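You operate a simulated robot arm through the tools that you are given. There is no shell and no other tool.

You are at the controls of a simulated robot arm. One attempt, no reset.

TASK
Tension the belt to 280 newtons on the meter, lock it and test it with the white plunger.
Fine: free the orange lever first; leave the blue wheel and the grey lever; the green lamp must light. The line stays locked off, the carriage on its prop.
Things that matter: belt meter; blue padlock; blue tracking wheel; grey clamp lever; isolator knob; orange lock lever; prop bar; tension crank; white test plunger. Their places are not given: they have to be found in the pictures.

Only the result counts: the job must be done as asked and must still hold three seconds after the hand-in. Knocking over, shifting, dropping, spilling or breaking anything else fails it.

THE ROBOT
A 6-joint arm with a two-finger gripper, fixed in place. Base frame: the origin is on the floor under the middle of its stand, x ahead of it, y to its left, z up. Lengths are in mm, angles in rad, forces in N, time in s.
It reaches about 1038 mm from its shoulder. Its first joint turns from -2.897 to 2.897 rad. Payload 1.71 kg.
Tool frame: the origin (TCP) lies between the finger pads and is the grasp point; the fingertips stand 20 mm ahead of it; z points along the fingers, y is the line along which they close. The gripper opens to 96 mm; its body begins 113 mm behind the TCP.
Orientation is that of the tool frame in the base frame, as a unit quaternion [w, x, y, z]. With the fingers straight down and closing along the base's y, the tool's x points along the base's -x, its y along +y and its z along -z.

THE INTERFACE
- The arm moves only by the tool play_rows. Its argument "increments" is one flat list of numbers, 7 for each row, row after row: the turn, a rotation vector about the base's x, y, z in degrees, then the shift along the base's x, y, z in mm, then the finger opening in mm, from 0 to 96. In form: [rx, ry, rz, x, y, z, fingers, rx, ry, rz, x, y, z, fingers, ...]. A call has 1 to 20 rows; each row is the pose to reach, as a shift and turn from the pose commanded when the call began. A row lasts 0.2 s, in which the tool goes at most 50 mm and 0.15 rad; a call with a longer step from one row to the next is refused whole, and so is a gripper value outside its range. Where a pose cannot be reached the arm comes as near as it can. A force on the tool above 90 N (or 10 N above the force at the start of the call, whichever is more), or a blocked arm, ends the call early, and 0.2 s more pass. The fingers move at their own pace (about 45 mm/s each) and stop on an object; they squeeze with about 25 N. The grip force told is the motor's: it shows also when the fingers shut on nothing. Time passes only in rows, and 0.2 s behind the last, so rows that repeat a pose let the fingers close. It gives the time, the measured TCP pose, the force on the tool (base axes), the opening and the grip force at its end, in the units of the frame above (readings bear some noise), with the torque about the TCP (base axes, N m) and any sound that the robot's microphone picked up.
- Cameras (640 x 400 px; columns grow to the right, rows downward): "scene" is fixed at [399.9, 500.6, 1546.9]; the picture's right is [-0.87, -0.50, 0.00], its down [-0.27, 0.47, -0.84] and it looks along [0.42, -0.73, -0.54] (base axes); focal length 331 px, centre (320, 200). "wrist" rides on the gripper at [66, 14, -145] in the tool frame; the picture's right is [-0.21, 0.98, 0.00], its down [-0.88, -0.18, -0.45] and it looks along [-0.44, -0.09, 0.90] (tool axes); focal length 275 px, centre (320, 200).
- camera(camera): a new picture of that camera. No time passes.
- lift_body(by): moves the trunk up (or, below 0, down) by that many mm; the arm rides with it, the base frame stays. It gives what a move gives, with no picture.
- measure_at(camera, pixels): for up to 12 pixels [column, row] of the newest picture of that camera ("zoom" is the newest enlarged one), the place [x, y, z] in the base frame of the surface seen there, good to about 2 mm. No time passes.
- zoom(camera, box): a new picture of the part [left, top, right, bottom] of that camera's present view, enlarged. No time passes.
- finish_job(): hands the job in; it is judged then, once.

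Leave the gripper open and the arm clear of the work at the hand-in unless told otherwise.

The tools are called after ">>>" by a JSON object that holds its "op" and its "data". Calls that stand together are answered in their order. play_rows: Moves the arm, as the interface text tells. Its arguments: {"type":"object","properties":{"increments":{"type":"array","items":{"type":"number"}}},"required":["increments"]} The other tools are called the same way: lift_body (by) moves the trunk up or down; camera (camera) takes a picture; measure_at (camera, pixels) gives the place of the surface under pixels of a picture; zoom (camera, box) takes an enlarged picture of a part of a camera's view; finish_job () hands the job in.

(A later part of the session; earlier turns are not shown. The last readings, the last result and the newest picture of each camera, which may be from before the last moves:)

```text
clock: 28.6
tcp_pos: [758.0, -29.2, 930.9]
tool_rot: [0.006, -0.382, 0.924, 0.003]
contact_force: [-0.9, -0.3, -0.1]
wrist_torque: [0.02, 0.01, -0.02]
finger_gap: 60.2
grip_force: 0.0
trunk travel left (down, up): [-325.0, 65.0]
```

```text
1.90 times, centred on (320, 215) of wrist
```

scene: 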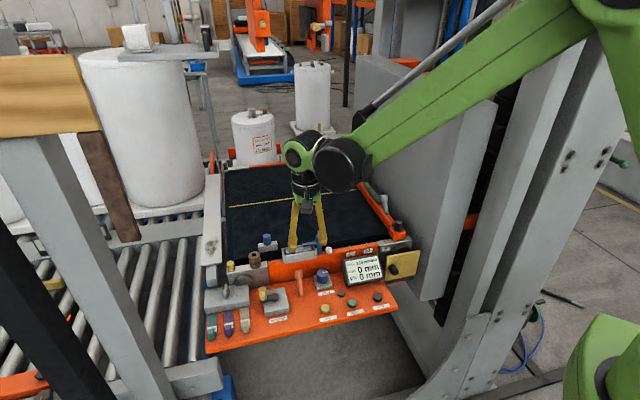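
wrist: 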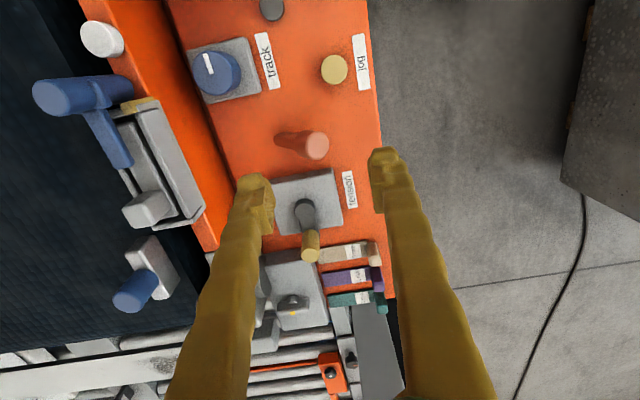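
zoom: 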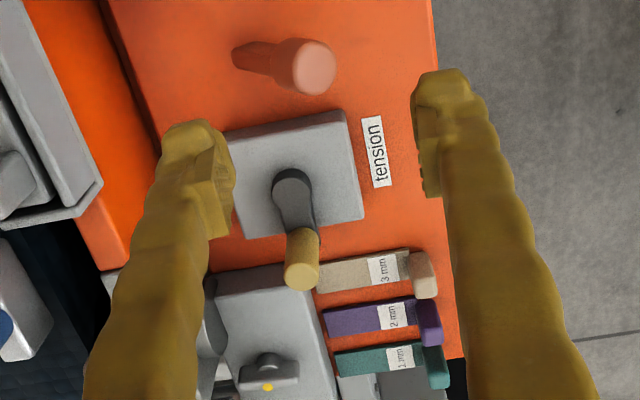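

The lever mirrors its start position, so it is freed. Before using the crank I'll measure its pivot and knob exactly, along with the neighbours (isolator box, gauges, white post).

>>> {"op": "zoom", "data": {"camera": "wrist", "box": [258, 170, 386, 250]}}

>>> {"op": "measure_at", "data": {"camera": "zoom", "pixels": [[235, 165], [195, 175], [280, 175], [235, 145], [235, 205], [260, 395], [300, 330], [215, 330], [335, 395], [370, 370], [180, 375], [400, 200]]}}

>>> {"op": "zoom", "data": {"camera": "scene", "box": [195, 240, 291, 340]}}

>>> {"op": "measure_at", "data": {"camera": "zoom", "pixels": [[100, 60], [110, 150], [70, 230], [130, 215], [200, 200], [250, 110], [110, 270], [320, 55], [155, 190], [190, 300], [130, 330], [260, 200]]}}

```text
5.00 times, centred on (322, 210) of wrist
```

zoom: 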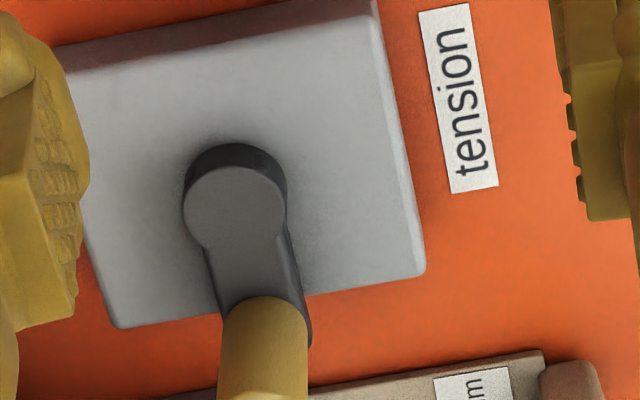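

```text
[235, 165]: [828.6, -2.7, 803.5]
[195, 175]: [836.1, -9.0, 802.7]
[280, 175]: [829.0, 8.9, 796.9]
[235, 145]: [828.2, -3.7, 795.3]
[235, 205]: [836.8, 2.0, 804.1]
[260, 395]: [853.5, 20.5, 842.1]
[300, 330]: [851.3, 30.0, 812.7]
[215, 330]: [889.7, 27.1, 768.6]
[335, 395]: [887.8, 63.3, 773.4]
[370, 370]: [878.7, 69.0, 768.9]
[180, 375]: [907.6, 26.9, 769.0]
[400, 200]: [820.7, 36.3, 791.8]
```

```text
4.00 times, centred on (243, 290) of scene
```

zoom: 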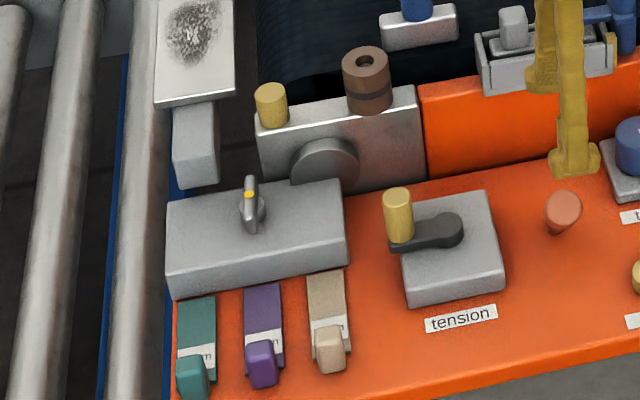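

```text
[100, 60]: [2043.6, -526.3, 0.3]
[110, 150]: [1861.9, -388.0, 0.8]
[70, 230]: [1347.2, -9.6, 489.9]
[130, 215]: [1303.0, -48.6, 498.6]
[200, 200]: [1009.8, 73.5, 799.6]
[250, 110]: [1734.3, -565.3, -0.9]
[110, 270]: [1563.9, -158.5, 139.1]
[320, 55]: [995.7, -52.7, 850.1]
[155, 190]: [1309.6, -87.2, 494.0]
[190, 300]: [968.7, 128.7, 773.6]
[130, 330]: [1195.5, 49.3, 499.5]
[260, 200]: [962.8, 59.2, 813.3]
```

The crank pivot is near (838.5,3) and its knob near (857.5,25), radius ≈29. The surroundings top out around z≈800–815, except the isolator knob at (962,59), which is well away. The current tool yaw already closes tangentially to the crank. I'll move above the crank knob.

>>> {"op": "play_rows", "data": {"increments": [0, 0, 0, 33, 18, 0, 50, 0, 0, 0, 66, 36, -3, 44, 0, 0, 0, 99.5, 54.2, -5, 44, 0, 0, 0, 99.5, 54.2, -30, 44, 0, 0, 0, 99.5, 54.2, -55, 44, 0, 0, 0, 99.5, 54.2, -55, 44]}}

>>> {"op": "camera", "data": {"camera": "wrist"}}

>>> {"op": "zoom", "data": {"camera": "scene", "box": [210, 230, 338, 310]}}

```text
clock: 29.9
tcp_pos: [855.2, 23.9, 873.9]
tool_rot: [0.006, -0.383, 0.924, 0.003]
contact_force: [-0.2, -0.1, -0.1]
wrist_torque: [0.01, 0.01, 0.01]
finger_gap: 44.2
grip_force: 0.0
trunk travel left (down, up): [-325.0, 65.0]
```

```text
taken
```

wrist: 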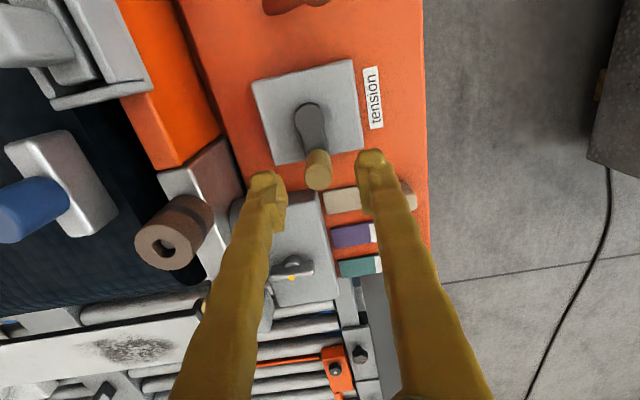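

```text
5.00 times, centred on (274, 270) of scene
```

zoom: 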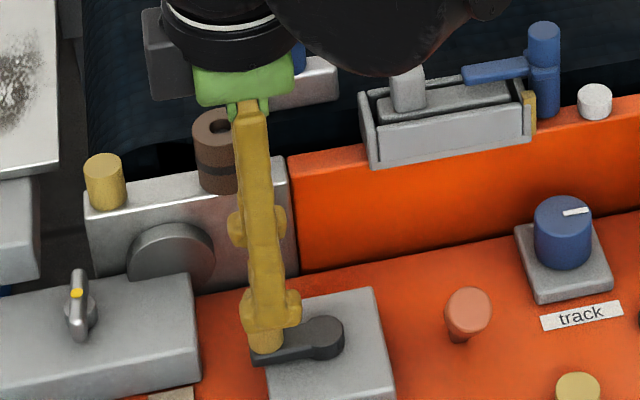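

The knob at wrist (318,170) lies between the fingertips (≈(285,190) and (357,165)). I'll descend 42 mm to z≈832.

>>> {"op": "play_rows", "data": {"increments": [0, 0, 0, 1, 0, -15, 44, 0, 0, 0, 2, 1, -30, 44, 0, 0, 0, 2, 1, -42, 44, 0, 0, 0, 2, 1, -42, 44]}}

>>> {"op": "camera", "data": {"camera": "wrist"}}

>>> {"op": "zoom", "data": {"camera": "scene", "box": [210, 240, 338, 320]}}

```text
clock: 30.9
tcp_pos: [858.8, 26.2, 833.2]
tool_rot: [0.006, -0.383, 0.924, 0.002]
contact_force: [0.1, 0.4, -0.4]
wrist_torque: [0.0, -0.01, 0.02]
finger_gap: 44.0
grip_force: 0.1
trunk travel left (down, up): [-325.0, 65.0]
```

```text
taken
```

wrist: 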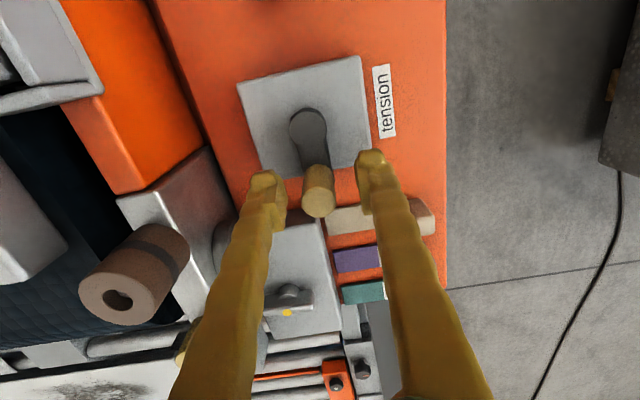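

```text
5.00 times, centred on (274, 280) of scene
```

zoom: 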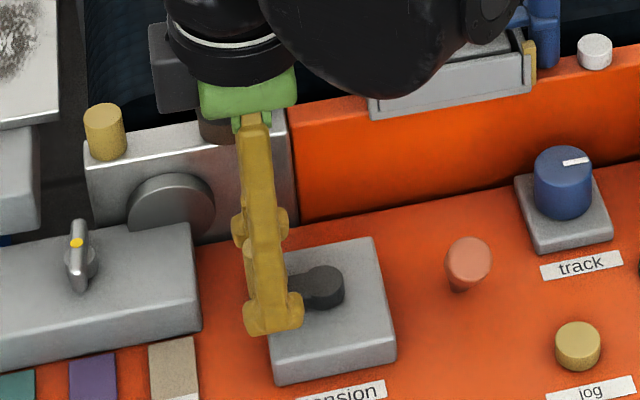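

No contact, and the knob is between the pads. I'll close the fingers.

>>> {"op": "play_rows", "data": {"increments": [0, 0, 0, 0, 0, 0, 14, 0, 0, 0, 0, 0, 0, 10, 0, 0, 0, 0, 0, 0, 10]}}

>>> {"op": "camera", "data": {"camera": "wrist"}}

>>> {"op": "zoom", "data": {"camera": "scene", "box": [335, 240, 399, 280]}}

```text
clock: 31.8
tcp_pos: [858.3, 25.8, 832.0]
tool_rot: [0.006, -0.383, 0.924, 0.002]
contact_force: [2.2, 0.3, -1.1]
wrist_torque: [0.0, -0.04, 0.02]
finger_gap: 18.8
grip_force: 34.1
trunk travel left (down, up): [-325.0, 65.0]
```

```text
taken
```

wrist: 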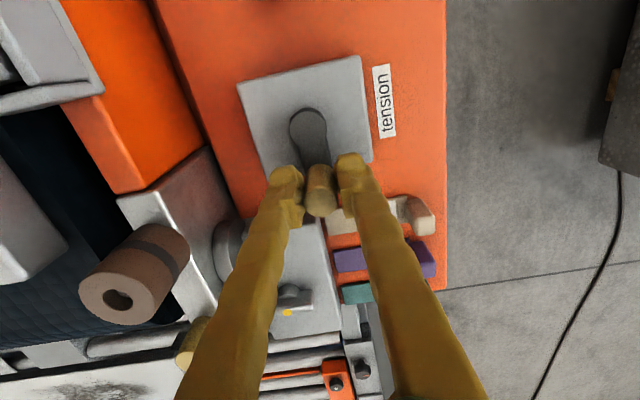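

```text
10.00 times, centred on (367, 260) of scene
```

zoom: 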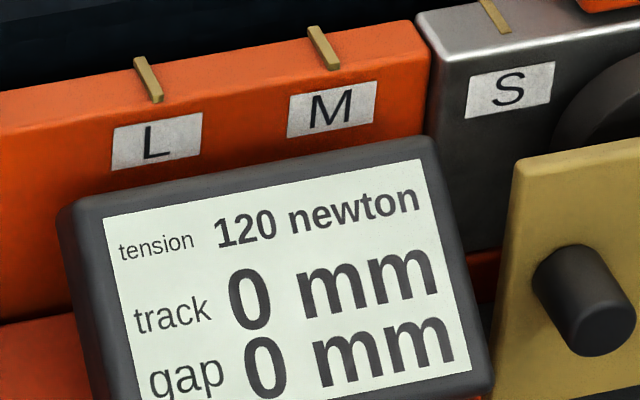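

Gripped at 18.8 mm; the meter still reads 120. I'll try a clockwise turn (seen from above) of 20° about the pivot, with the tool yaw following.

>>> {"op": "play_rows", "data": {"increments": [0, 0, -7, 2.6, -2.6, 0, 10, 0, 0, -14, 4.9, -5.5, 0, 10, 0, 0, -20, 6.6, -8.2, 0, 10, 0, 0, -20, 6.6, -8.2, 0, 10]}}

>>> {"op": "camera", "data": {"camera": "wrist"}}

>>> {"op": "zoom", "data": {"camera": "scene", "box": [250, 240, 394, 330]}}

```text
clock: 32.8
tcp_pos: [864.4, 17.4, 831.8]
tool_rot: [0.007, -0.216, 0.976, 0.001]
contact_force: [-2.9, -5.6, -3.7]
wrist_torque: [-0.07, 0.09, 0.09]
finger_gap: 18.7
grip_force: 35.6
trunk travel left (down, up): [-325.0, 65.0]
```

```text
taken
```

wrist: 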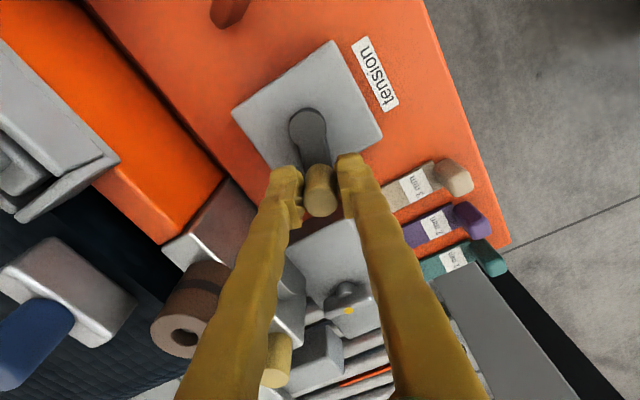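

```text
4.44 times, centred on (322, 285) of scene
```

zoom: 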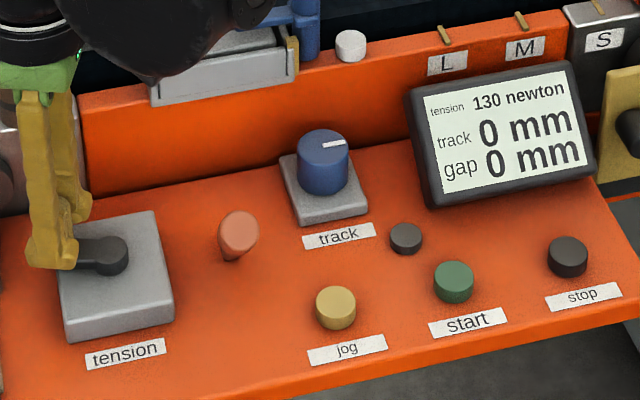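

Clockwise raises it: the meter reads 130 after 20°, i.e. about 0.5 N per degree, so roughly 300° more. I'll continue clockwise 80° with the yaw following in 8° rows.

>>> {"op": "play_rows", "data": {"increments": [0, 0, -8, 1.78, -3.82, 0, 10, 0, 0, -16, 3.02, -7.85, 0, 10, 0, 0, -24, 3.68, -12.01, 0, 10, 0, 0, -32, 3.75, -16.22, 0, 10, 0, 0, -40, 3.23, -20.4, 0, 10, 0, 0, -48, 2.14, -24.47, 0, 10, 0, 0, -56, 0.5, -28.35, 0, 10, 0, 0, -64, -1.67, -31.96, 0, 10, 0, 0, -72, -4.32, -35.24, 0, 10, 0, 0, -80, -7.4, -38.11, 0, 10, 0, 0, -80, -7.4, -38.11, 0, 10]}}

>>> {"op": "camera", "data": {"camera": "wrist"}}

>>> {"op": "zoom", "data": {"camera": "scene", "box": [250, 240, 394, 330]}}

```text
clock: 35.1
tcp_pos: [858.2, -19.8, 831.6]
tool_rot: [0.006, 0.463, 0.886, -0.004]
contact_force: [3.1, 5.8, -3.2]
wrist_torque: [0.12, -0.01, -0.17]
finger_gap: 18.5
grip_force: 35.0
trunk travel left (down, up): [-325.0, 65.0]
```

```text
taken
```

wrist: 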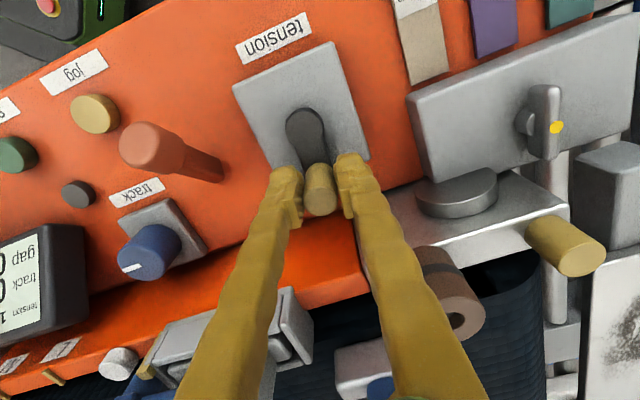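

```text
4.44 times, centred on (322, 285) of scene
```

zoom: 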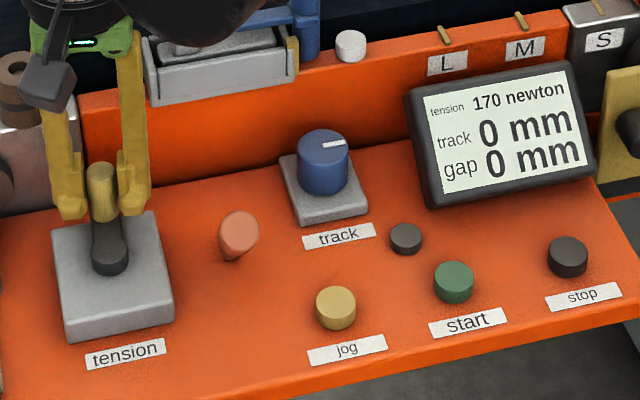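

The meter reads 170 after 100° in total, which fits 0.5 N/°. I'll continue another 80° the same way.

>>> {"op": "play_rows", "data": {"increments": [0, 0, -8, -3.46, -2.42, 0, 10, 0, 0, -16, -7.21, -4.33, 0, 10, 0, 0, -24, -11.19, -5.7, 0, 10, 0, 0, -32, -15.33, -6.5, 0, 10, 0, 0, -40, -19.54, -6.72, 0, 10, 0, 0, -48, -23.73, -6.36, 0, 10, 0, 0, -56, -27.84, -5.41, 0, 10, 0, 0, -64, -31.77, -3.9, 0, 10, 0, 0, -72, -35.46, -1.86, 0, 10, 0, 0, -80, -38.82, 0.68, 0, 10, 0, 0, -80, -38.82, 0.68, 0, 10]}}

>>> {"op": "camera", "data": {"camera": "wrist"}}

>>> {"op": "zoom", "data": {"camera": "scene", "box": [250, 240, 394, 330]}}

```text
clock: 37.5
tcp_pos: [818.0, -20.6, 831.7]
tool_rot: [0.002, 0.924, 0.382, -0.008]
contact_force: [-9.6, -13.6, -15.7]
wrist_torque: [-0.27, 0.21, -0.03]
finger_gap: 18.7
grip_force: 35.3
trunk travel left (down, up): [-325.0, 65.0]
```

```text
taken
```

wrist: 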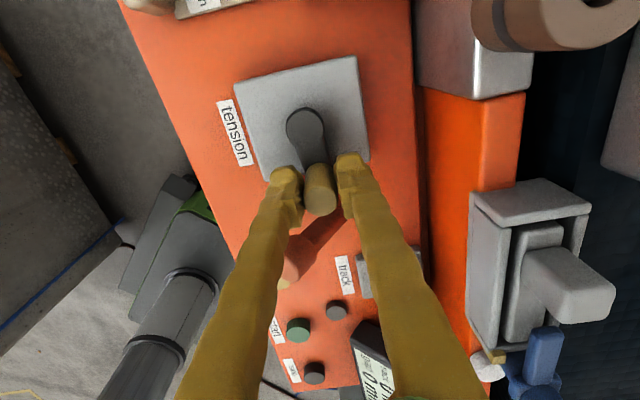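

```text
4.44 times, centred on (322, 285) of scene
```

zoom: 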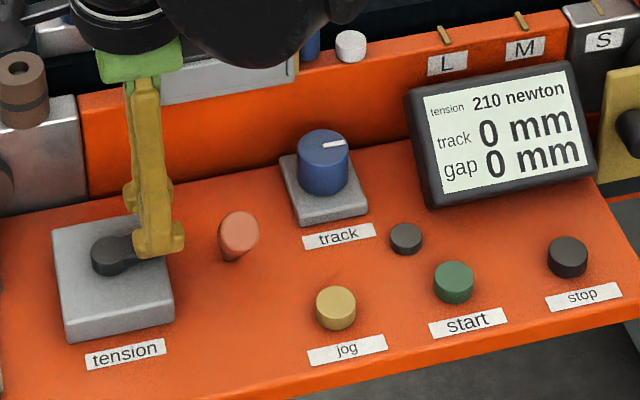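

The meter reads 210 after 180°. To stay within the wrist range I've already used, I'll open, rise 70 mm, turn the tool back by +180° and regrip. First release and rise, and check that the meter holds.

>>> {"op": "play_rows", "data": {"increments": [0, 0, 0, 0, 0, 0, 30, 0, 0, 0, 0, 0, 0, 44, 0, 0, 0, 0, 0, 0, 44, 0, 0, 0, 0, 0, 30, 44, 0, 0, 0, 0, 0, 65, 44, 0, 0, 0, 0, 0, 90, 44, 0, 0, 0, 0, 0, 90, 44]}}

>>> {"op": "zoom", "data": {"camera": "scene", "box": [250, 240, 394, 330]}}

>>> {"op": "camera", "data": {"camera": "wrist"}}

```text
clock: 39.1
tcp_pos: [819.2, -19.6, 922.4]
tool_rot: [0.002, 0.924, 0.383, -0.007]
contact_force: [-0.1, 0.7, -0.4]
wrist_torque: [0.01, 0.03, 0.0]
finger_gap: 44.3
grip_force: 0.1
trunk travel left (down, up): [-325.0, 65.0]
```

```text
4.44 times, centred on (322, 285) of scene
```

zoom: 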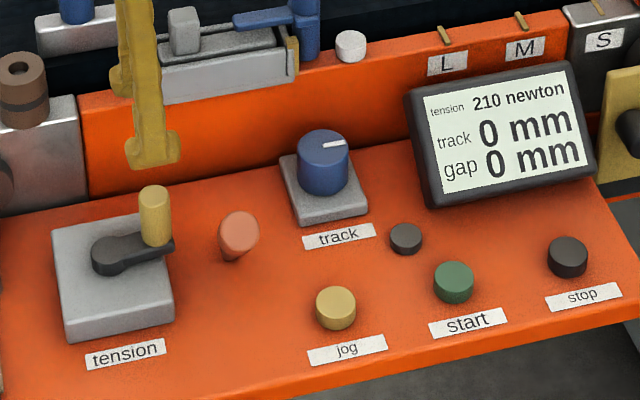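

```text
taken
```

wrist: 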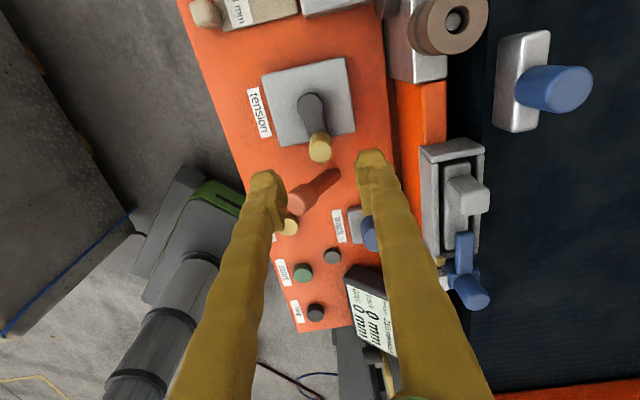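

It holds at 210. I'll measure the knob's new place to refine the pivot.

>>> {"op": "measure_at", "data": {"camera": "wrist", "pixels": [[320, 147], [321, 152], [308, 103], [308, 107], [316, 130]]}}

>>> {"op": "zoom", "data": {"camera": "wrist", "box": [256, 60, 384, 180]}}

```text
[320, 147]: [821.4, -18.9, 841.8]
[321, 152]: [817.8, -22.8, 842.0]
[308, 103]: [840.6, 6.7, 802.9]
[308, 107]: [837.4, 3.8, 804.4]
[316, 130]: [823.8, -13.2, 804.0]
```

```text
3.33 times, centred on (320, 120) of wrist
```

zoom: 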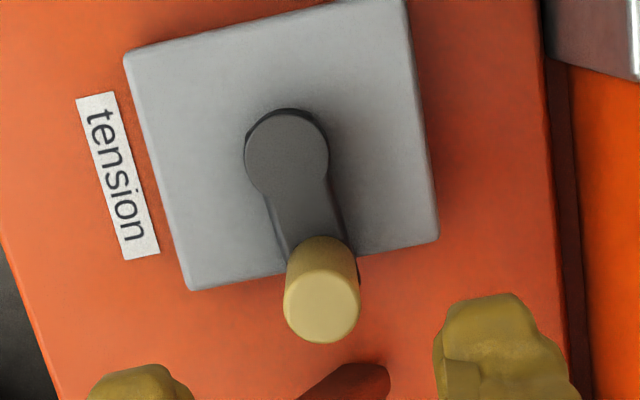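

Averaging the two knob positions gives a pivot at about (838,2) and a radius of about 31. Now I'll rotate the tool back by +184° at this safe height, in two calls.

>>> {"op": "play_rows", "data": {"increments": [0, 0, 8, 0, 0, 5, 44, 0, 0, 16, 0, 0, 5, 44, 0, 0, 24, 0, 0, 5, 44, 0, 0, 32, 0, 0, 5, 44, 0, 0, 40, 0, 0, 5, 44, 0, 0, 48, 0, 0, 5, 44, 0, 0, 56, 0, 0, 5, 44, 0, 0, 64, 0, 0, 5, 44, 0, 0, 72, 0, 0, 5, 44, 0, 0, 80, 0, 0, 5, 44, 0, 0, 88, 0, 0, 5, 44, 0, 0, 96, 0, 0, 5, 44]}}

>>> {"op": "play_rows", "data": {"increments": [0, 0, 8, 0, 0, 0, 44, 0, 0, 16, 0, 0, 0, 44, 0, 0, 24, 0, 0, 0, 44, 0, 0, 32, 0, 0, 0, 44, 0, 0, 40, 0, 0, 0, 44, 0, 0, 48, 0, 0, 0, 44, 0, 0, 56, 0, 0, 0, 44, 0, 0, 64, 0, 0, 0, 44, 0, 0, 72, 0, 0, 0, 44, 0, 0, 80, 0, 0, 0, 44, 0, 0, 88, 0, 0, 0, 44, 0, 0, 88, 0, 0, 0, 44]}}

>>> {"op": "camera", "data": {"camera": "wrist"}}

>>> {"op": "camera", "data": {"camera": "scene"}}

```text
clock: 41.8
tcp_pos: [819.2, -21.1, 927.9]
tool_rot: [0.006, 0.333, 0.943, -0.003]
contact_force: [0.1, 0.5, -0.7]
wrist_torque: [0.03, 0.0, 0.02]
finger_gap: 43.9
grip_force: 0.1
trunk travel left (down, up): [-325.0, 65.0]
```

```text
clock: 44.4
tcp_pos: [819.6, -19.3, 927.0]
tool_rot: [0.006, -0.416, 0.909, 0.003]
contact_force: [-0.4, -0.3, 0.6]
wrist_torque: [-0.01, -0.03, -0.02]
finger_gap: 43.9
grip_force: 0.0
trunk travel left (down, up): [-325.0, 65.0]
```

```text
taken
```

wrist: 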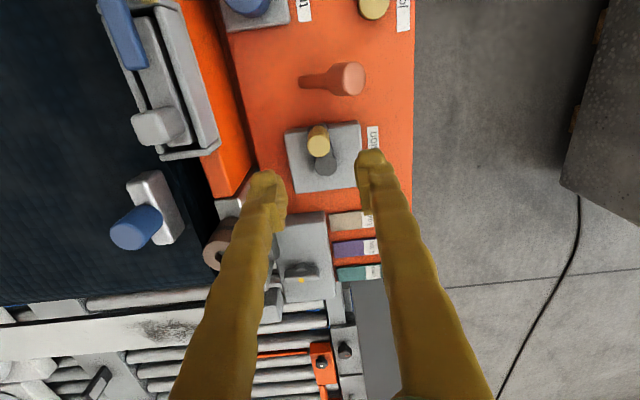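

```text
taken
```

scene: 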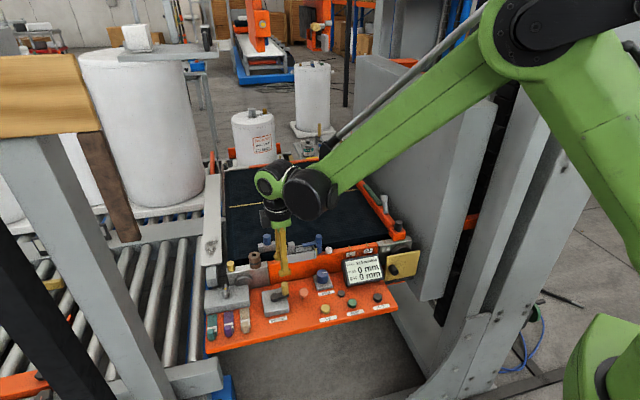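

The yaw is now about +49°, and the knob is at wrist (320,147) with the crank arm pointing the other way. I'll measure its top centre from here.

>>> {"op": "zoom", "data": {"camera": "wrist", "box": [280, 110, 376, 190]}}

>>> {"op": "measure_at", "data": {"camera": "wrist", "pixels": [[320, 147], [318, 150], [312, 147], [326, 147], [319, 140]]}}

```text
5.00 times, centred on (328, 150) of wrist
```

zoom: 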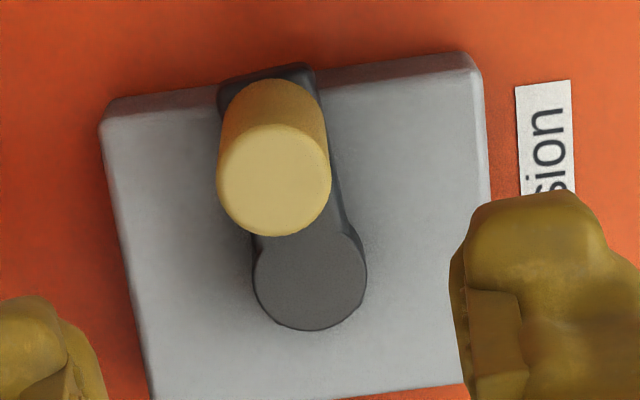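

```text
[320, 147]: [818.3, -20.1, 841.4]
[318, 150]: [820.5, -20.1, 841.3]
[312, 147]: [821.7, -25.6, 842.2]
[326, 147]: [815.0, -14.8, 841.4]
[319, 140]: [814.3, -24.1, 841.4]
```

The knob centre is at about (818,-21). I'll descend onto it: shift (-1.5,-1.5) and 95 mm down, with the gap at 44.

>>> {"op": "play_rows", "data": {"increments": [0, 0, 0, -1.5, -1.5, -35, 44, 0, 0, 0, -1.5, -1.5, -65, 44, 0, 0, 0, -1.5, -1.5, -80, 44, 0, 0, 0, -1.5, -1.5, -95, 44, 0, 0, 0, -1.5, -1.5, -95, 44]}}

>>> {"op": "camera", "data": {"camera": "wrist"}}

```text
clock: 45.5
tcp_pos: [817.4, -21.6, 833.3]
tool_rot: [0.007, -0.415, 0.91, 0.004]
contact_force: [0.3, -0.3, -0.5]
wrist_torque: [-0.02, 0.01, -0.02]
finger_gap: 44.1
grip_force: 0.2
trunk travel left (down, up): [-325.0, 65.0]
```

```text
taken
```

wrist: 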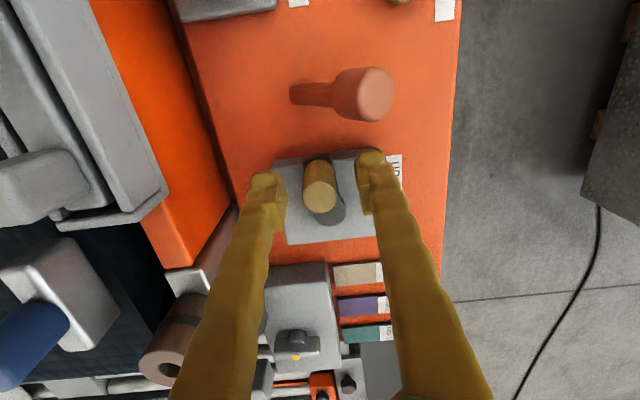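

The knob is between the pads. I'll close on it.

>>> {"op": "play_rows", "data": {"increments": [0, 0, 0, 0, 0, 0, 14, 0, 0, 0, 0, 0, 0, 10, 0, 0, 0, 0, 0, 0, 10]}}

>>> {"op": "zoom", "data": {"camera": "scene", "box": [335, 240, 399, 280]}}

```text
clock: 46.4
tcp_pos: [817.3, -21.0, 834.0]
tool_rot: [0.006, -0.415, 0.91, 0.004]
contact_force: [-0.9, -0.5, -2.4]
wrist_torque: [-0.03, -0.01, 0.02]
finger_gap: 18.8
grip_force: 33.8
trunk travel left (down, up): [-325.0, 65.0]
```

```text
10.00 times, centred on (367, 260) of scene
```

zoom: 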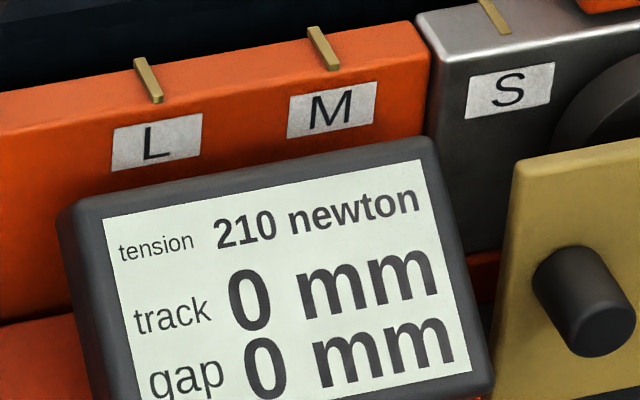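

Gripped at 18.8. I'll turn clockwise 96° about (838,2) at radius 31, with the yaw following.

>>> {"op": "play_rows", "data": {"increments": [0, 0, -8, -3.01, 3.11, 0, 10, 0, 0, -16, -5.55, 6.61, 0, 10, 0, 0, -24, -7.58, 10.43, 0, 10, 0, 0, -32, -9.06, 14.5, 0, 10, 0, 0, -40, -9.96, 18.73, 0, 10, 0, 0, -48, -10.26, 23.04, 0, 10, 0, 0, -56, -9.96, 27.35, 0, 10, 0, 0, -64, -9.06, 31.58, 0, 10, 0, 0, -72, -7.58, 35.65, 0, 10, 0, 0, -80, -5.55, 39.47, 0, 10, 0, 0, -88, -3.01, 42.97, 0, 10, 0, 0, -96, 0, 46.08, 0, 10, 0, 0, -96, 0, 46.08, 0, 10]}}

>>> {"op": "camera", "data": {"camera": "wrist"}}

>>> {"op": "zoom", "data": {"camera": "scene", "box": [250, 240, 394, 330]}}

```text
clock: 49.1
tcp_pos: [817.8, 27.9, 834.3]
tool_rot: [0.007, 0.4, 0.917, -0.003]
contact_force: [-14.1, 12.1, -12.1]
wrist_torque: [0.21, 0.26, -0.06]
finger_gap: 18.7
grip_force: 34.8
trunk travel left (down, up): [-325.0, 65.0]
```

```text
taken
```

wrist: 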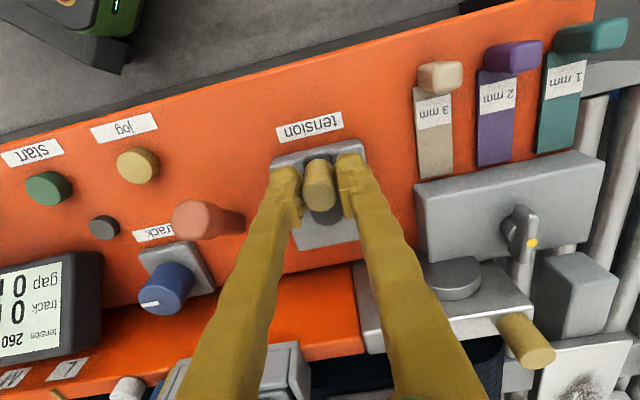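

```text
4.44 times, centred on (322, 285) of scene
```

zoom: 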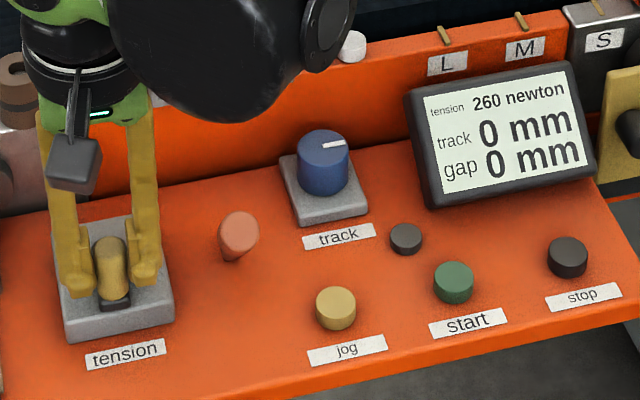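

The meter reads 260 after about 276°, so the display rounds to tens at roughly 0.5 N/°. There is a slight outward pull (≈18 N), so my pivot estimate is about 1.5 mm low in y; I'll correct it. I'll turn another 24°.

>>> {"op": "play_rows", "data": {"increments": [0, 0, -8, 3.1, 4.3, 0, 10, 0, 0, -16, 6.9, 6.5, 0, 10, 0, 0, -24, 11, 8.2, 0, 10, 0, 0, -24, 11, 8.2, 0, 10]}}

>>> {"op": "zoom", "data": {"camera": "scene", "box": [335, 240, 399, 280]}}

>>> {"op": "camera", "data": {"camera": "wrist"}}

```text
clock: 50.1
tcp_pos: [828.3, 32.9, 833.5]
tool_rot: [0.006, 0.582, 0.813, -0.005]
contact_force: [0.5, -4.9, 0.6]
wrist_torque: [-0.23, -0.04, 0.01]
finger_gap: 18.8
grip_force: 35.2
trunk travel left (down, up): [-325.0, 65.0]
```

```text
10.00 times, centred on (367, 260) of scene
```

zoom: 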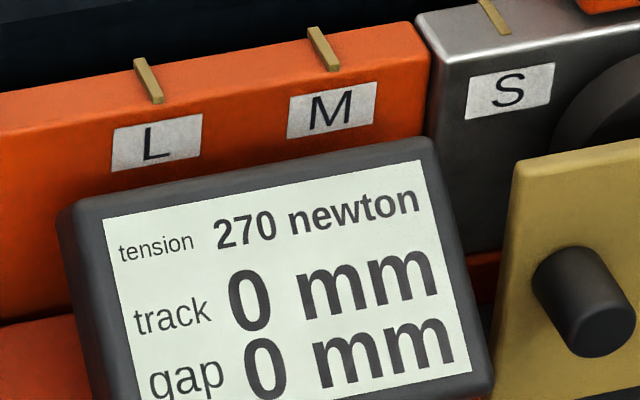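

```text
taken
```

wrist: 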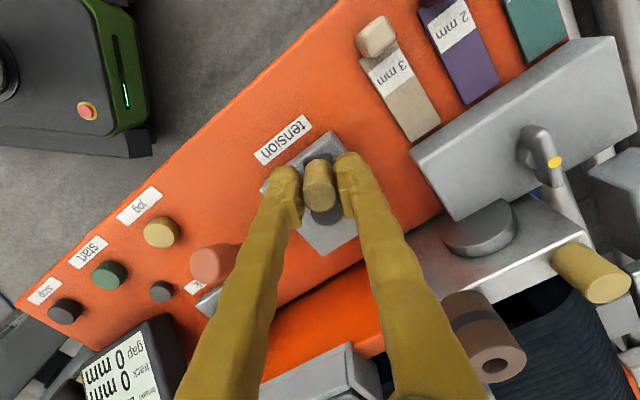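

The meter reads 270. Now finer: another 8°, then look.

>>> {"op": "play_rows", "data": {"increments": [0, 0, -4, 2.11, 0.6, 0, 10, 0, 0, -8, 4.26, 1.06, 0, 10, 0, 0, -8, 4.26, 1.06, 0, 10]}}

>>> {"op": "zoom", "data": {"camera": "scene", "box": [335, 240, 399, 280]}}

```text
clock: 51.0
tcp_pos: [833.9, 33.6, 833.8]
tool_rot: [0.005, 0.636, 0.771, -0.005]
contact_force: [5.5, -7.0, 5.3]
wrist_torque: [-0.11, -0.12, 0.09]
finger_gap: 18.5
grip_force: 34.8
trunk travel left (down, up): [-325.0, 65.0]
```

```text
10.00 times, centred on (367, 260) of scene
```

zoom: 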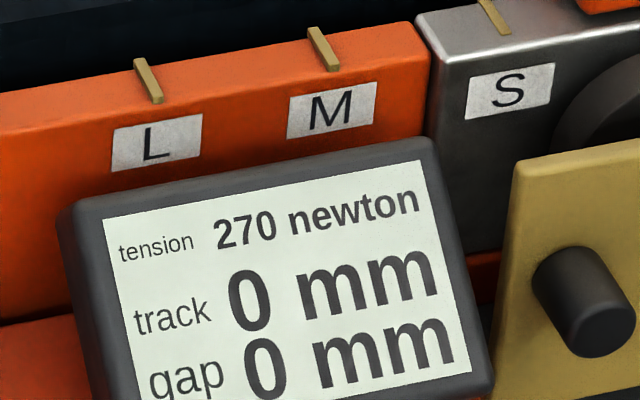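

Still 270. Another 4°.

>>> {"op": "play_rows", "data": {"increments": [0, 0, -2, 1.09, 0.18, 0, 10, 0, 0, -4, 2.18, 0.31, 0, 10, 0, 0, -4, 2.18, 0.31, 0, 10]}}

>>> {"op": "zoom", "data": {"camera": "scene", "box": [335, 240, 399, 280]}}

```text
clock: 51.8
tcp_pos: [835.2, 35.2, 832.9]
tool_rot: [0.005, 0.663, 0.749, -0.005]
contact_force: [0.6, -6.1, -1.2]
wrist_torque: [-0.11, 0.0, -0.02]
finger_gap: 18.9
grip_force: 34.8
trunk travel left (down, up): [-325.0, 65.0]
```

```text
10.00 times, centred on (367, 260) of scene
```

zoom: 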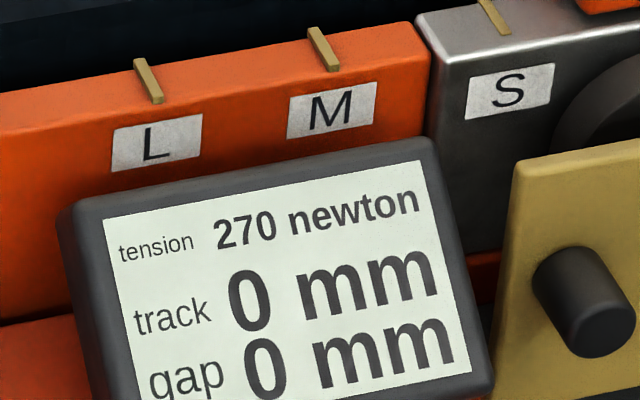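

Still 270. Another 4°.

>>> {"op": "play_rows", "data": {"increments": [0, 0, -2, 1.1, 0.1, 0, 10, 0, 0, -4, 2.19, 0.15, 0, 10, 0, 0, -4, 2.19, 0.15, 0, 10]}}

>>> {"op": "zoom", "data": {"camera": "scene", "box": [335, 240, 399, 280]}}

```text
clock: 52.5
tcp_pos: [837.4, 34.4, 833.5]
tool_rot: [0.004, 0.688, 0.726, -0.005]
contact_force: [-2.7, -5.8, -4.2]
wrist_torque: [-0.12, 0.02, -0.08]
finger_gap: 18.5
grip_force: 35.4
trunk travel left (down, up): [-325.0, 65.0]
```

```text
10.00 times, centred on (367, 260) of scene
```

zoom: 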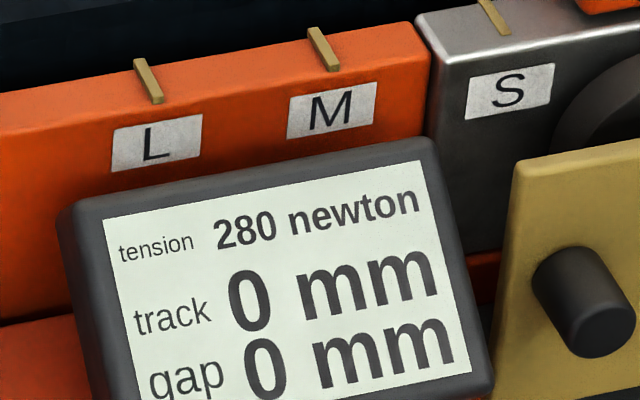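

The meter now reads 280, with the change between the last two steps. To sit safely inside the 280 band I'll add 6° more.

>>> {"op": "play_rows", "data": {"increments": [0, 0, -3, 1.65, 0.02, 0, 10, 0, 0, -6, 3.3, -0.06, 0, 10, 0, 0, -6, 3.3, -0.06, 0, 10, 0, 0, -6, 3.3, -0.06, 0, 10]}}

>>> {"op": "zoom", "data": {"camera": "scene", "box": [250, 240, 394, 330]}}

```text
clock: 53.5
tcp_pos: [840.5, 34.9, 832.6]
tool_rot: [0.004, 0.725, 0.688, -0.006]
contact_force: [-4.1, -5.9, -6.7]
wrist_torque: [-0.05, 0.06, -0.11]
finger_gap: 18.7
grip_force: 35.4
trunk travel left (down, up): [-325.0, 65.0]
```

```text
4.44 times, centred on (322, 285) of scene
```

zoom: 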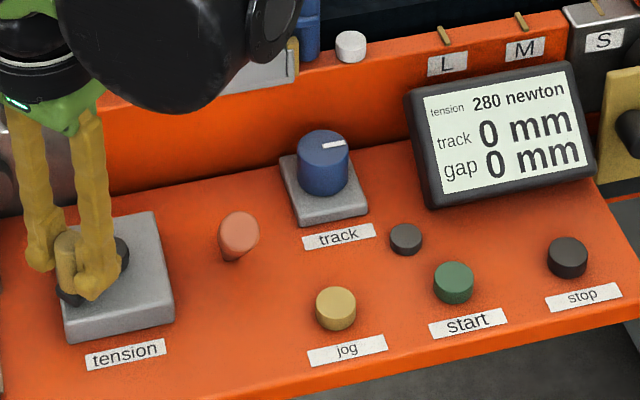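

The reading is 280. I'll release gently and rise, then recheck the meter.

>>> {"op": "play_rows", "data": {"increments": [0, 0, 0, 0, 0, 0, 24, 0, 0, 0, 0, 0, 0, 40, 0, 0, 0, 0, 0, 0, 40, 0, 0, 0, 0, 0, 30, 40, 0, 0, 0, 0, 0, 65, 44, 0, 0, 0, 0, 0, 95, 44, 0, 0, 0, 0, 0, 95, 44]}}

>>> {"op": "zoom", "data": {"camera": "scene", "box": [250, 240, 394, 330]}}

>>> {"op": "camera", "data": {"camera": "wrist"}}

```text
clock: 55.1
tcp_pos: [841.0, 34.7, 928.1]
tool_rot: [0.004, 0.726, 0.688, -0.005]
contact_force: [-1.4, 0.2, 0.2]
wrist_torque: [-0.02, 0.02, -0.04]
finger_gap: 43.8
grip_force: 0.1
trunk travel left (down, up): [-325.0, 65.0]
```

```text
4.44 times, centred on (322, 285) of scene
```

zoom: 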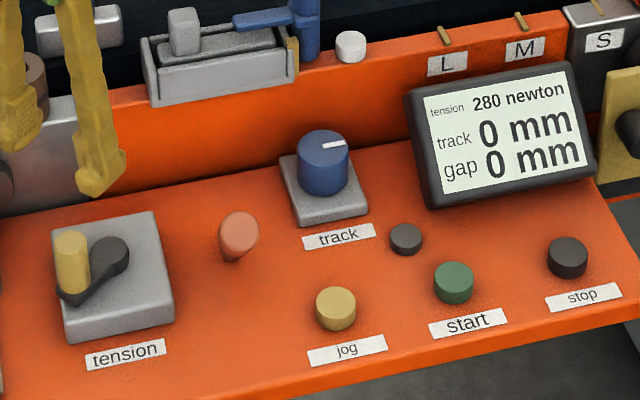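

```text
taken
```

wrist: 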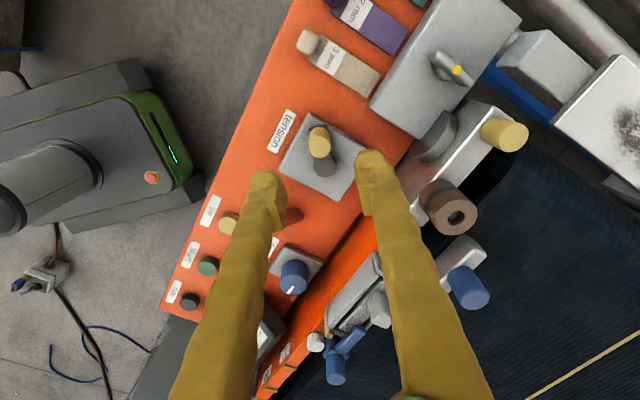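

Still 280 after release. Next is locking the lever again: turn the tool -42° to yaw ≈-135 so it closes across the lever, and move above (768,-40) with the gap at 60.

>>> {"op": "play_rows", "data": {"increments": [0, 0, -7, -12, -12.5, 0, 44, 0, 0, -14, -24, -25, 0, 50, 0, 0, -21, -36, -37, 0, 56, 0, 0, -28, -48, -50, 0, 60, 0, 0, -35, -61, -62, 0, 60, 0, 0, -42, -73, -74.7, 0, 60, 0, 0, -42, -73, -74.7, -30, 60, 0, 0, -42, -73, -74.7, -50, 60, 0, 0, -42, -73, -74.7, -50, 60]}}

>>> {"op": "camera", "data": {"camera": "wrist"}}

>>> {"op": "zoom", "data": {"camera": "scene", "box": [250, 240, 394, 330]}}

```text
clock: 57.1
tcp_pos: [767.2, -39.4, 877.8]
tool_rot: [0.002, 0.924, 0.383, -0.008]
contact_force: [0.3, 0.2, -0.3]
wrist_torque: [-0.02, 0.01, -0.01]
finger_gap: 59.9
grip_force: 0.0
trunk travel left (down, up): [-325.0, 65.0]
```

```text
taken
```

wrist: 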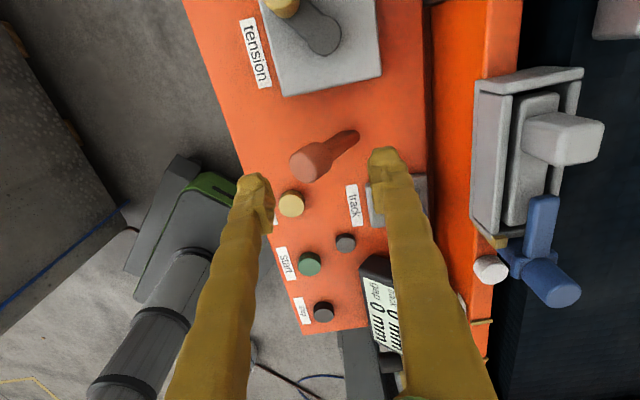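

```text
4.44 times, centred on (322, 285) of scene
```

zoom: 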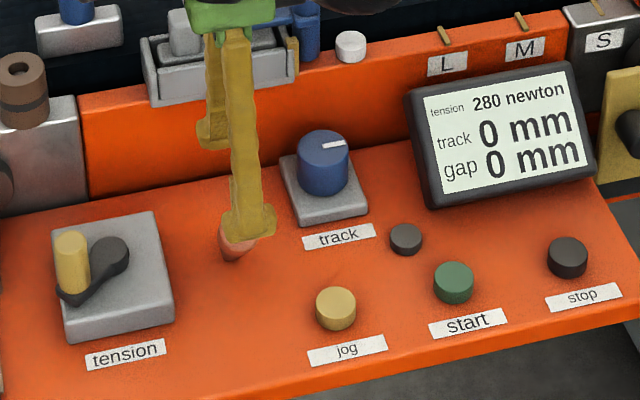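

The lever knob at wrist (307,165) lies between the fingers, with the operator-side finger just outside it. I'll go down 38 mm slowly.

>>> {"op": "play_rows", "data": {"increments": [0, 0, 0, -0.7, 0.7, -12, 60, 0, 0, 0, -0.7, 0.7, -24, 60, 0, 0, 0, -0.7, 0.7, -38, 60, 0, 0, 0, -0.7, 0.7, -38, 60]}}

>>> {"op": "camera", "data": {"camera": "wrist"}}

```text
clock: 58.1
tcp_pos: [766.8, -38.9, 840.3]
tool_rot: [0.002, 0.924, 0.383, -0.007]
contact_force: [0.5, 0.5, 0.0]
wrist_torque: [0.02, 0.02, 0.01]
finger_gap: 59.9
grip_force: 0.1
trunk travel left (down, up): [-325.0, 65.0]
```

```text
taken
```

wrist: 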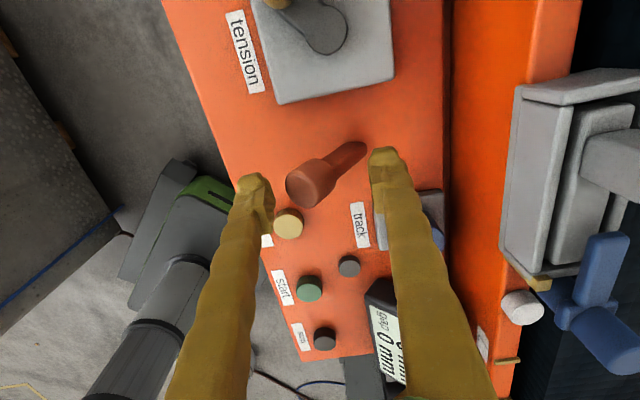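

A straddling push toward the belt would bring the back finger near the drawer. It's safer to push with closed fingers from the operator side. I'll rise, move 52 mm to the operator side, and close the fingers.

>>> {"op": "play_rows", "data": {"increments": [0, 0, 0, 0, 0, 30, 60, 0, 0, 0, 0, 0, 60, 60, 0, 0, 0, -18, 18, 60, 40, 0, 0, 0, -37, 37, 60, 20, 0, 0, 0, -39, 39, 60, 0, 0, 0, 0, -39, 39, 60, 0, 0, 0, 0, -39, 39, 60, 0]}}

>>> {"op": "camera", "data": {"camera": "wrist"}}

>>> {"op": "zoom", "data": {"camera": "scene", "box": [250, 230, 410, 330]}}

```text
clock: 59.8
tcp_pos: [728.4, -0.6, 899.8]
tool_rot: [0.002, 0.923, 0.384, -0.008]
contact_force: [-0.2, 1.6, -0.5]
wrist_torque: [-0.01, 0.02, -0.02]
finger_gap: 0.1
grip_force: 25.1
trunk travel left (down, up): [-325.0, 65.0]
```

```text
taken
```

wrist: 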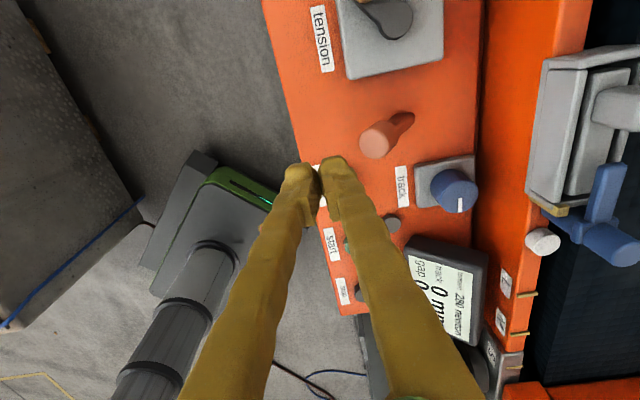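

```text
4.00 times, centred on (330, 280) of scene
```

zoom: 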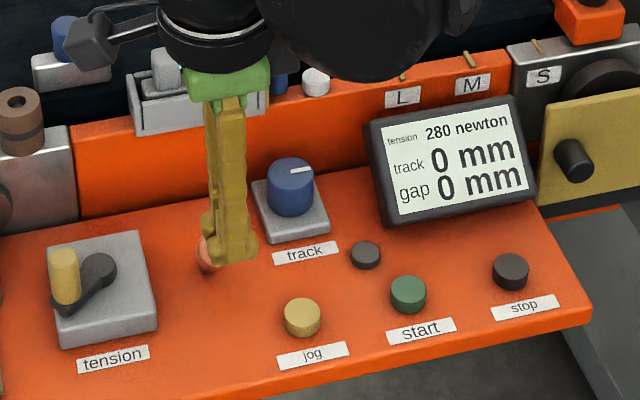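

Fingers are closed and on the operator side of the lever. I'll descend 60 mm to z≈840.

>>> {"op": "play_rows", "data": {"increments": [0, 0, 0, 0, 0, -20, 0, 0, 0, 0, 0, 0, -40, 0, 0, 0, 0, 0, 0, -60, 0, 0, 0, 0, 0, 0, -60, 0]}}

>>> {"op": "camera", "data": {"camera": "wrist"}}

>>> {"op": "zoom", "data": {"camera": "scene", "box": [250, 230, 410, 330]}}

```text
clock: 60.8
tcp_pos: [728.0, -0.4, 839.9]
tool_rot: [0.002, 0.924, 0.383, -0.008]
contact_force: [0.2, 0.1, 0.4]
wrist_torque: [0.01, -0.01, 0.01]
finger_gap: 0.0
grip_force: 25.3
trunk travel left (down, up): [-325.0, 65.0]
```

```text
taken
```

wrist: 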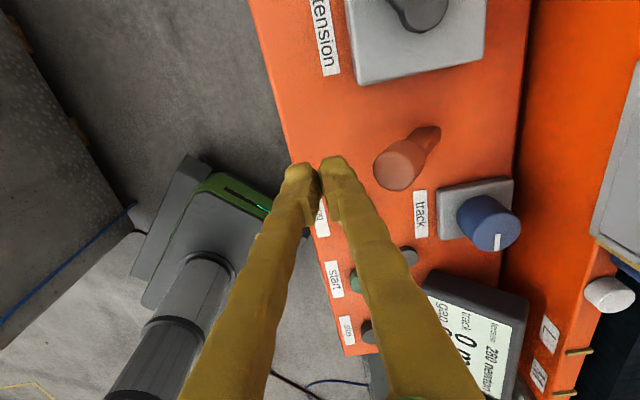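

```text
4.00 times, centred on (330, 280) of scene
```

zoom: 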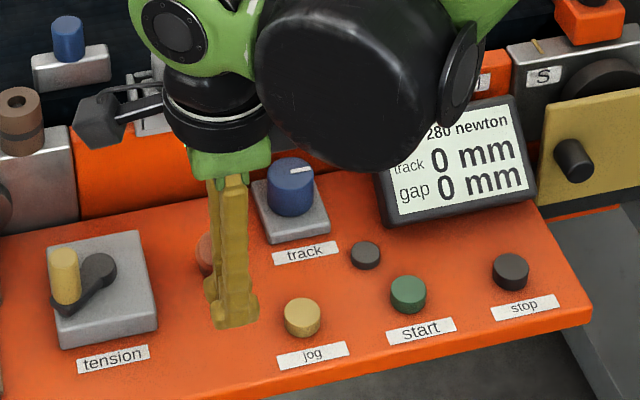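

Aligned with the knob and no contact. I'll push toward the belt, (+0.71,-0.71), about 42 mm in 6 mm rows.

>>> {"op": "play_rows", "data": {"increments": [0, 0, 0, 4.3, -4.3, 0, 0, 0, 0, 0, 8.6, -8.6, 0, 0, 0, 0, 0, 12.9, -12.9, 0, 0, 0, 0, 0, 17.2, -17.2, 0, 0, 0, 0, 0, 21.5, -21.5, 0, 0, 0, 0, 0, 25.8, -25.8, 0, 0, 0, 0, 0, 30, -30, 0, 0]}}

>>> {"op": "camera", "data": {"camera": "wrist"}}

```text
clock: 62.4
tcp_pos: [758.1, -29.4, 839.4]
tool_rot: [0.003, 0.924, 0.383, -0.007]
contact_force: [0.2, 0.2, 0.4]
wrist_torque: [0.02, -0.03, 0.0]
finger_gap: 0.1
grip_force: 24.9
trunk travel left (down, up): [-325.0, 65.0]
```

```text
taken
```

wrist: 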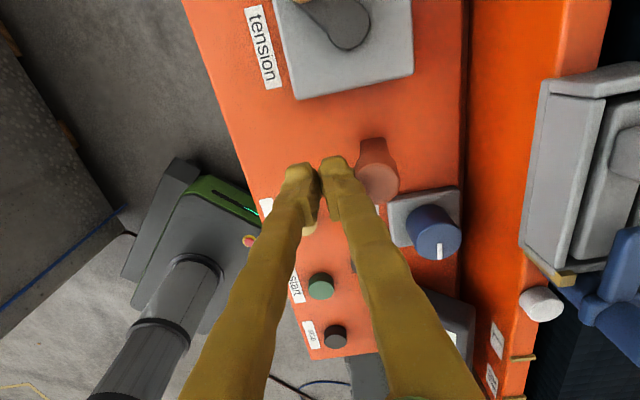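

The lever is about upright. I'll continue 26 mm more.

>>> {"op": "play_rows", "data": {"increments": [0, 0, 0, 4, -4, 0, 0, 0, 0, 0, 8, -8, 0, 0, 0, 0, 0, 12, -12, 0, 0, 0, 0, 0, 15, -15, 0, 0, 0, 0, 0, 18.4, -18.4, 0, 0, 0, 0, 0, 18.4, -18.4, 0, 0]}}

>>> {"op": "camera", "data": {"camera": "wrist"}}

>>> {"op": "measure_at", "data": {"camera": "wrist", "pixels": [[375, 160], [390, 180], [385, 150]]}}

```text
clock: 63.8
tcp_pos: [775.4, -49.6, 840.9]
tool_rot: [0.003, 0.924, 0.383, -0.008]
contact_force: [0.6, -0.6, -0.7]
wrist_torque: [-0.01, 0.0, -0.03]
finger_gap: 0.0
grip_force: 24.9
trunk travel left (down, up): [-325.0, 65.0]
```

```text
taken
```

wrist: 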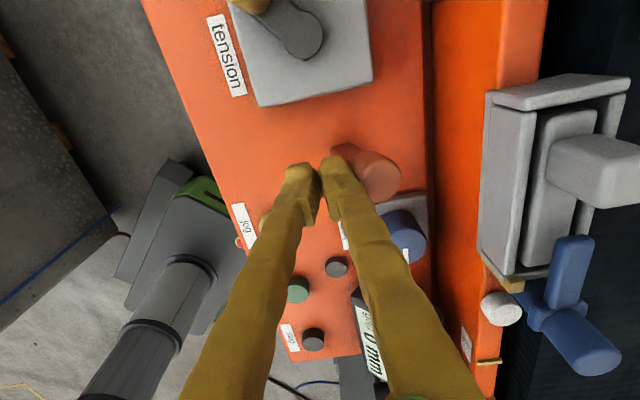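

```text
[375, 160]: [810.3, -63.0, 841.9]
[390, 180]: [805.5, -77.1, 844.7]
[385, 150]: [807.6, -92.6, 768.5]
```

The lever now leans toward the belt. I'll press on in 2 mm steps until it meets its stop.

>>> {"op": "play_rows", "data": {"increments": [0, 0, 0, 1.5, -1.5, 0, 0, 0, 0, 0, 3, -3, 0, 0, 0, 0, 0, 4.5, -4.5, 0, 0, 0, 0, 0, 6, -6, 0, 0, 0, 0, 0, 7.5, -7.5, 0, 0]}}

>>> {"op": "camera", "data": {"camera": "wrist"}}

```text
clock: 65.0
tcp_pos: [782.9, -55.6, 840.8]
tool_rot: [0.003, 0.924, 0.383, -0.007]
contact_force: [-0.2, -0.6, -0.5]
wrist_torque: [0.0, -0.01, -0.02]
finger_gap: 0.0
grip_force: 25.2
trunk travel left (down, up): [-325.0, 65.0]
```

```text
taken
```

wrist: 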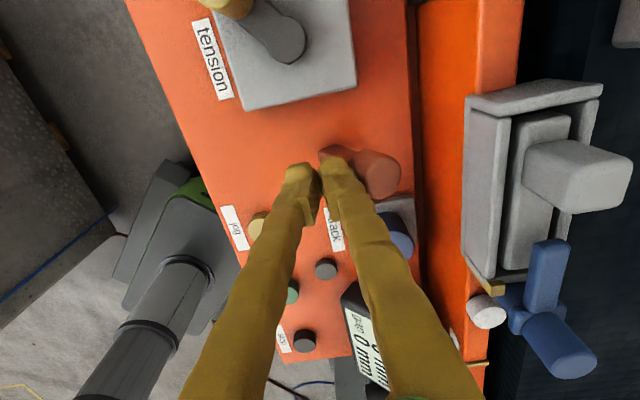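

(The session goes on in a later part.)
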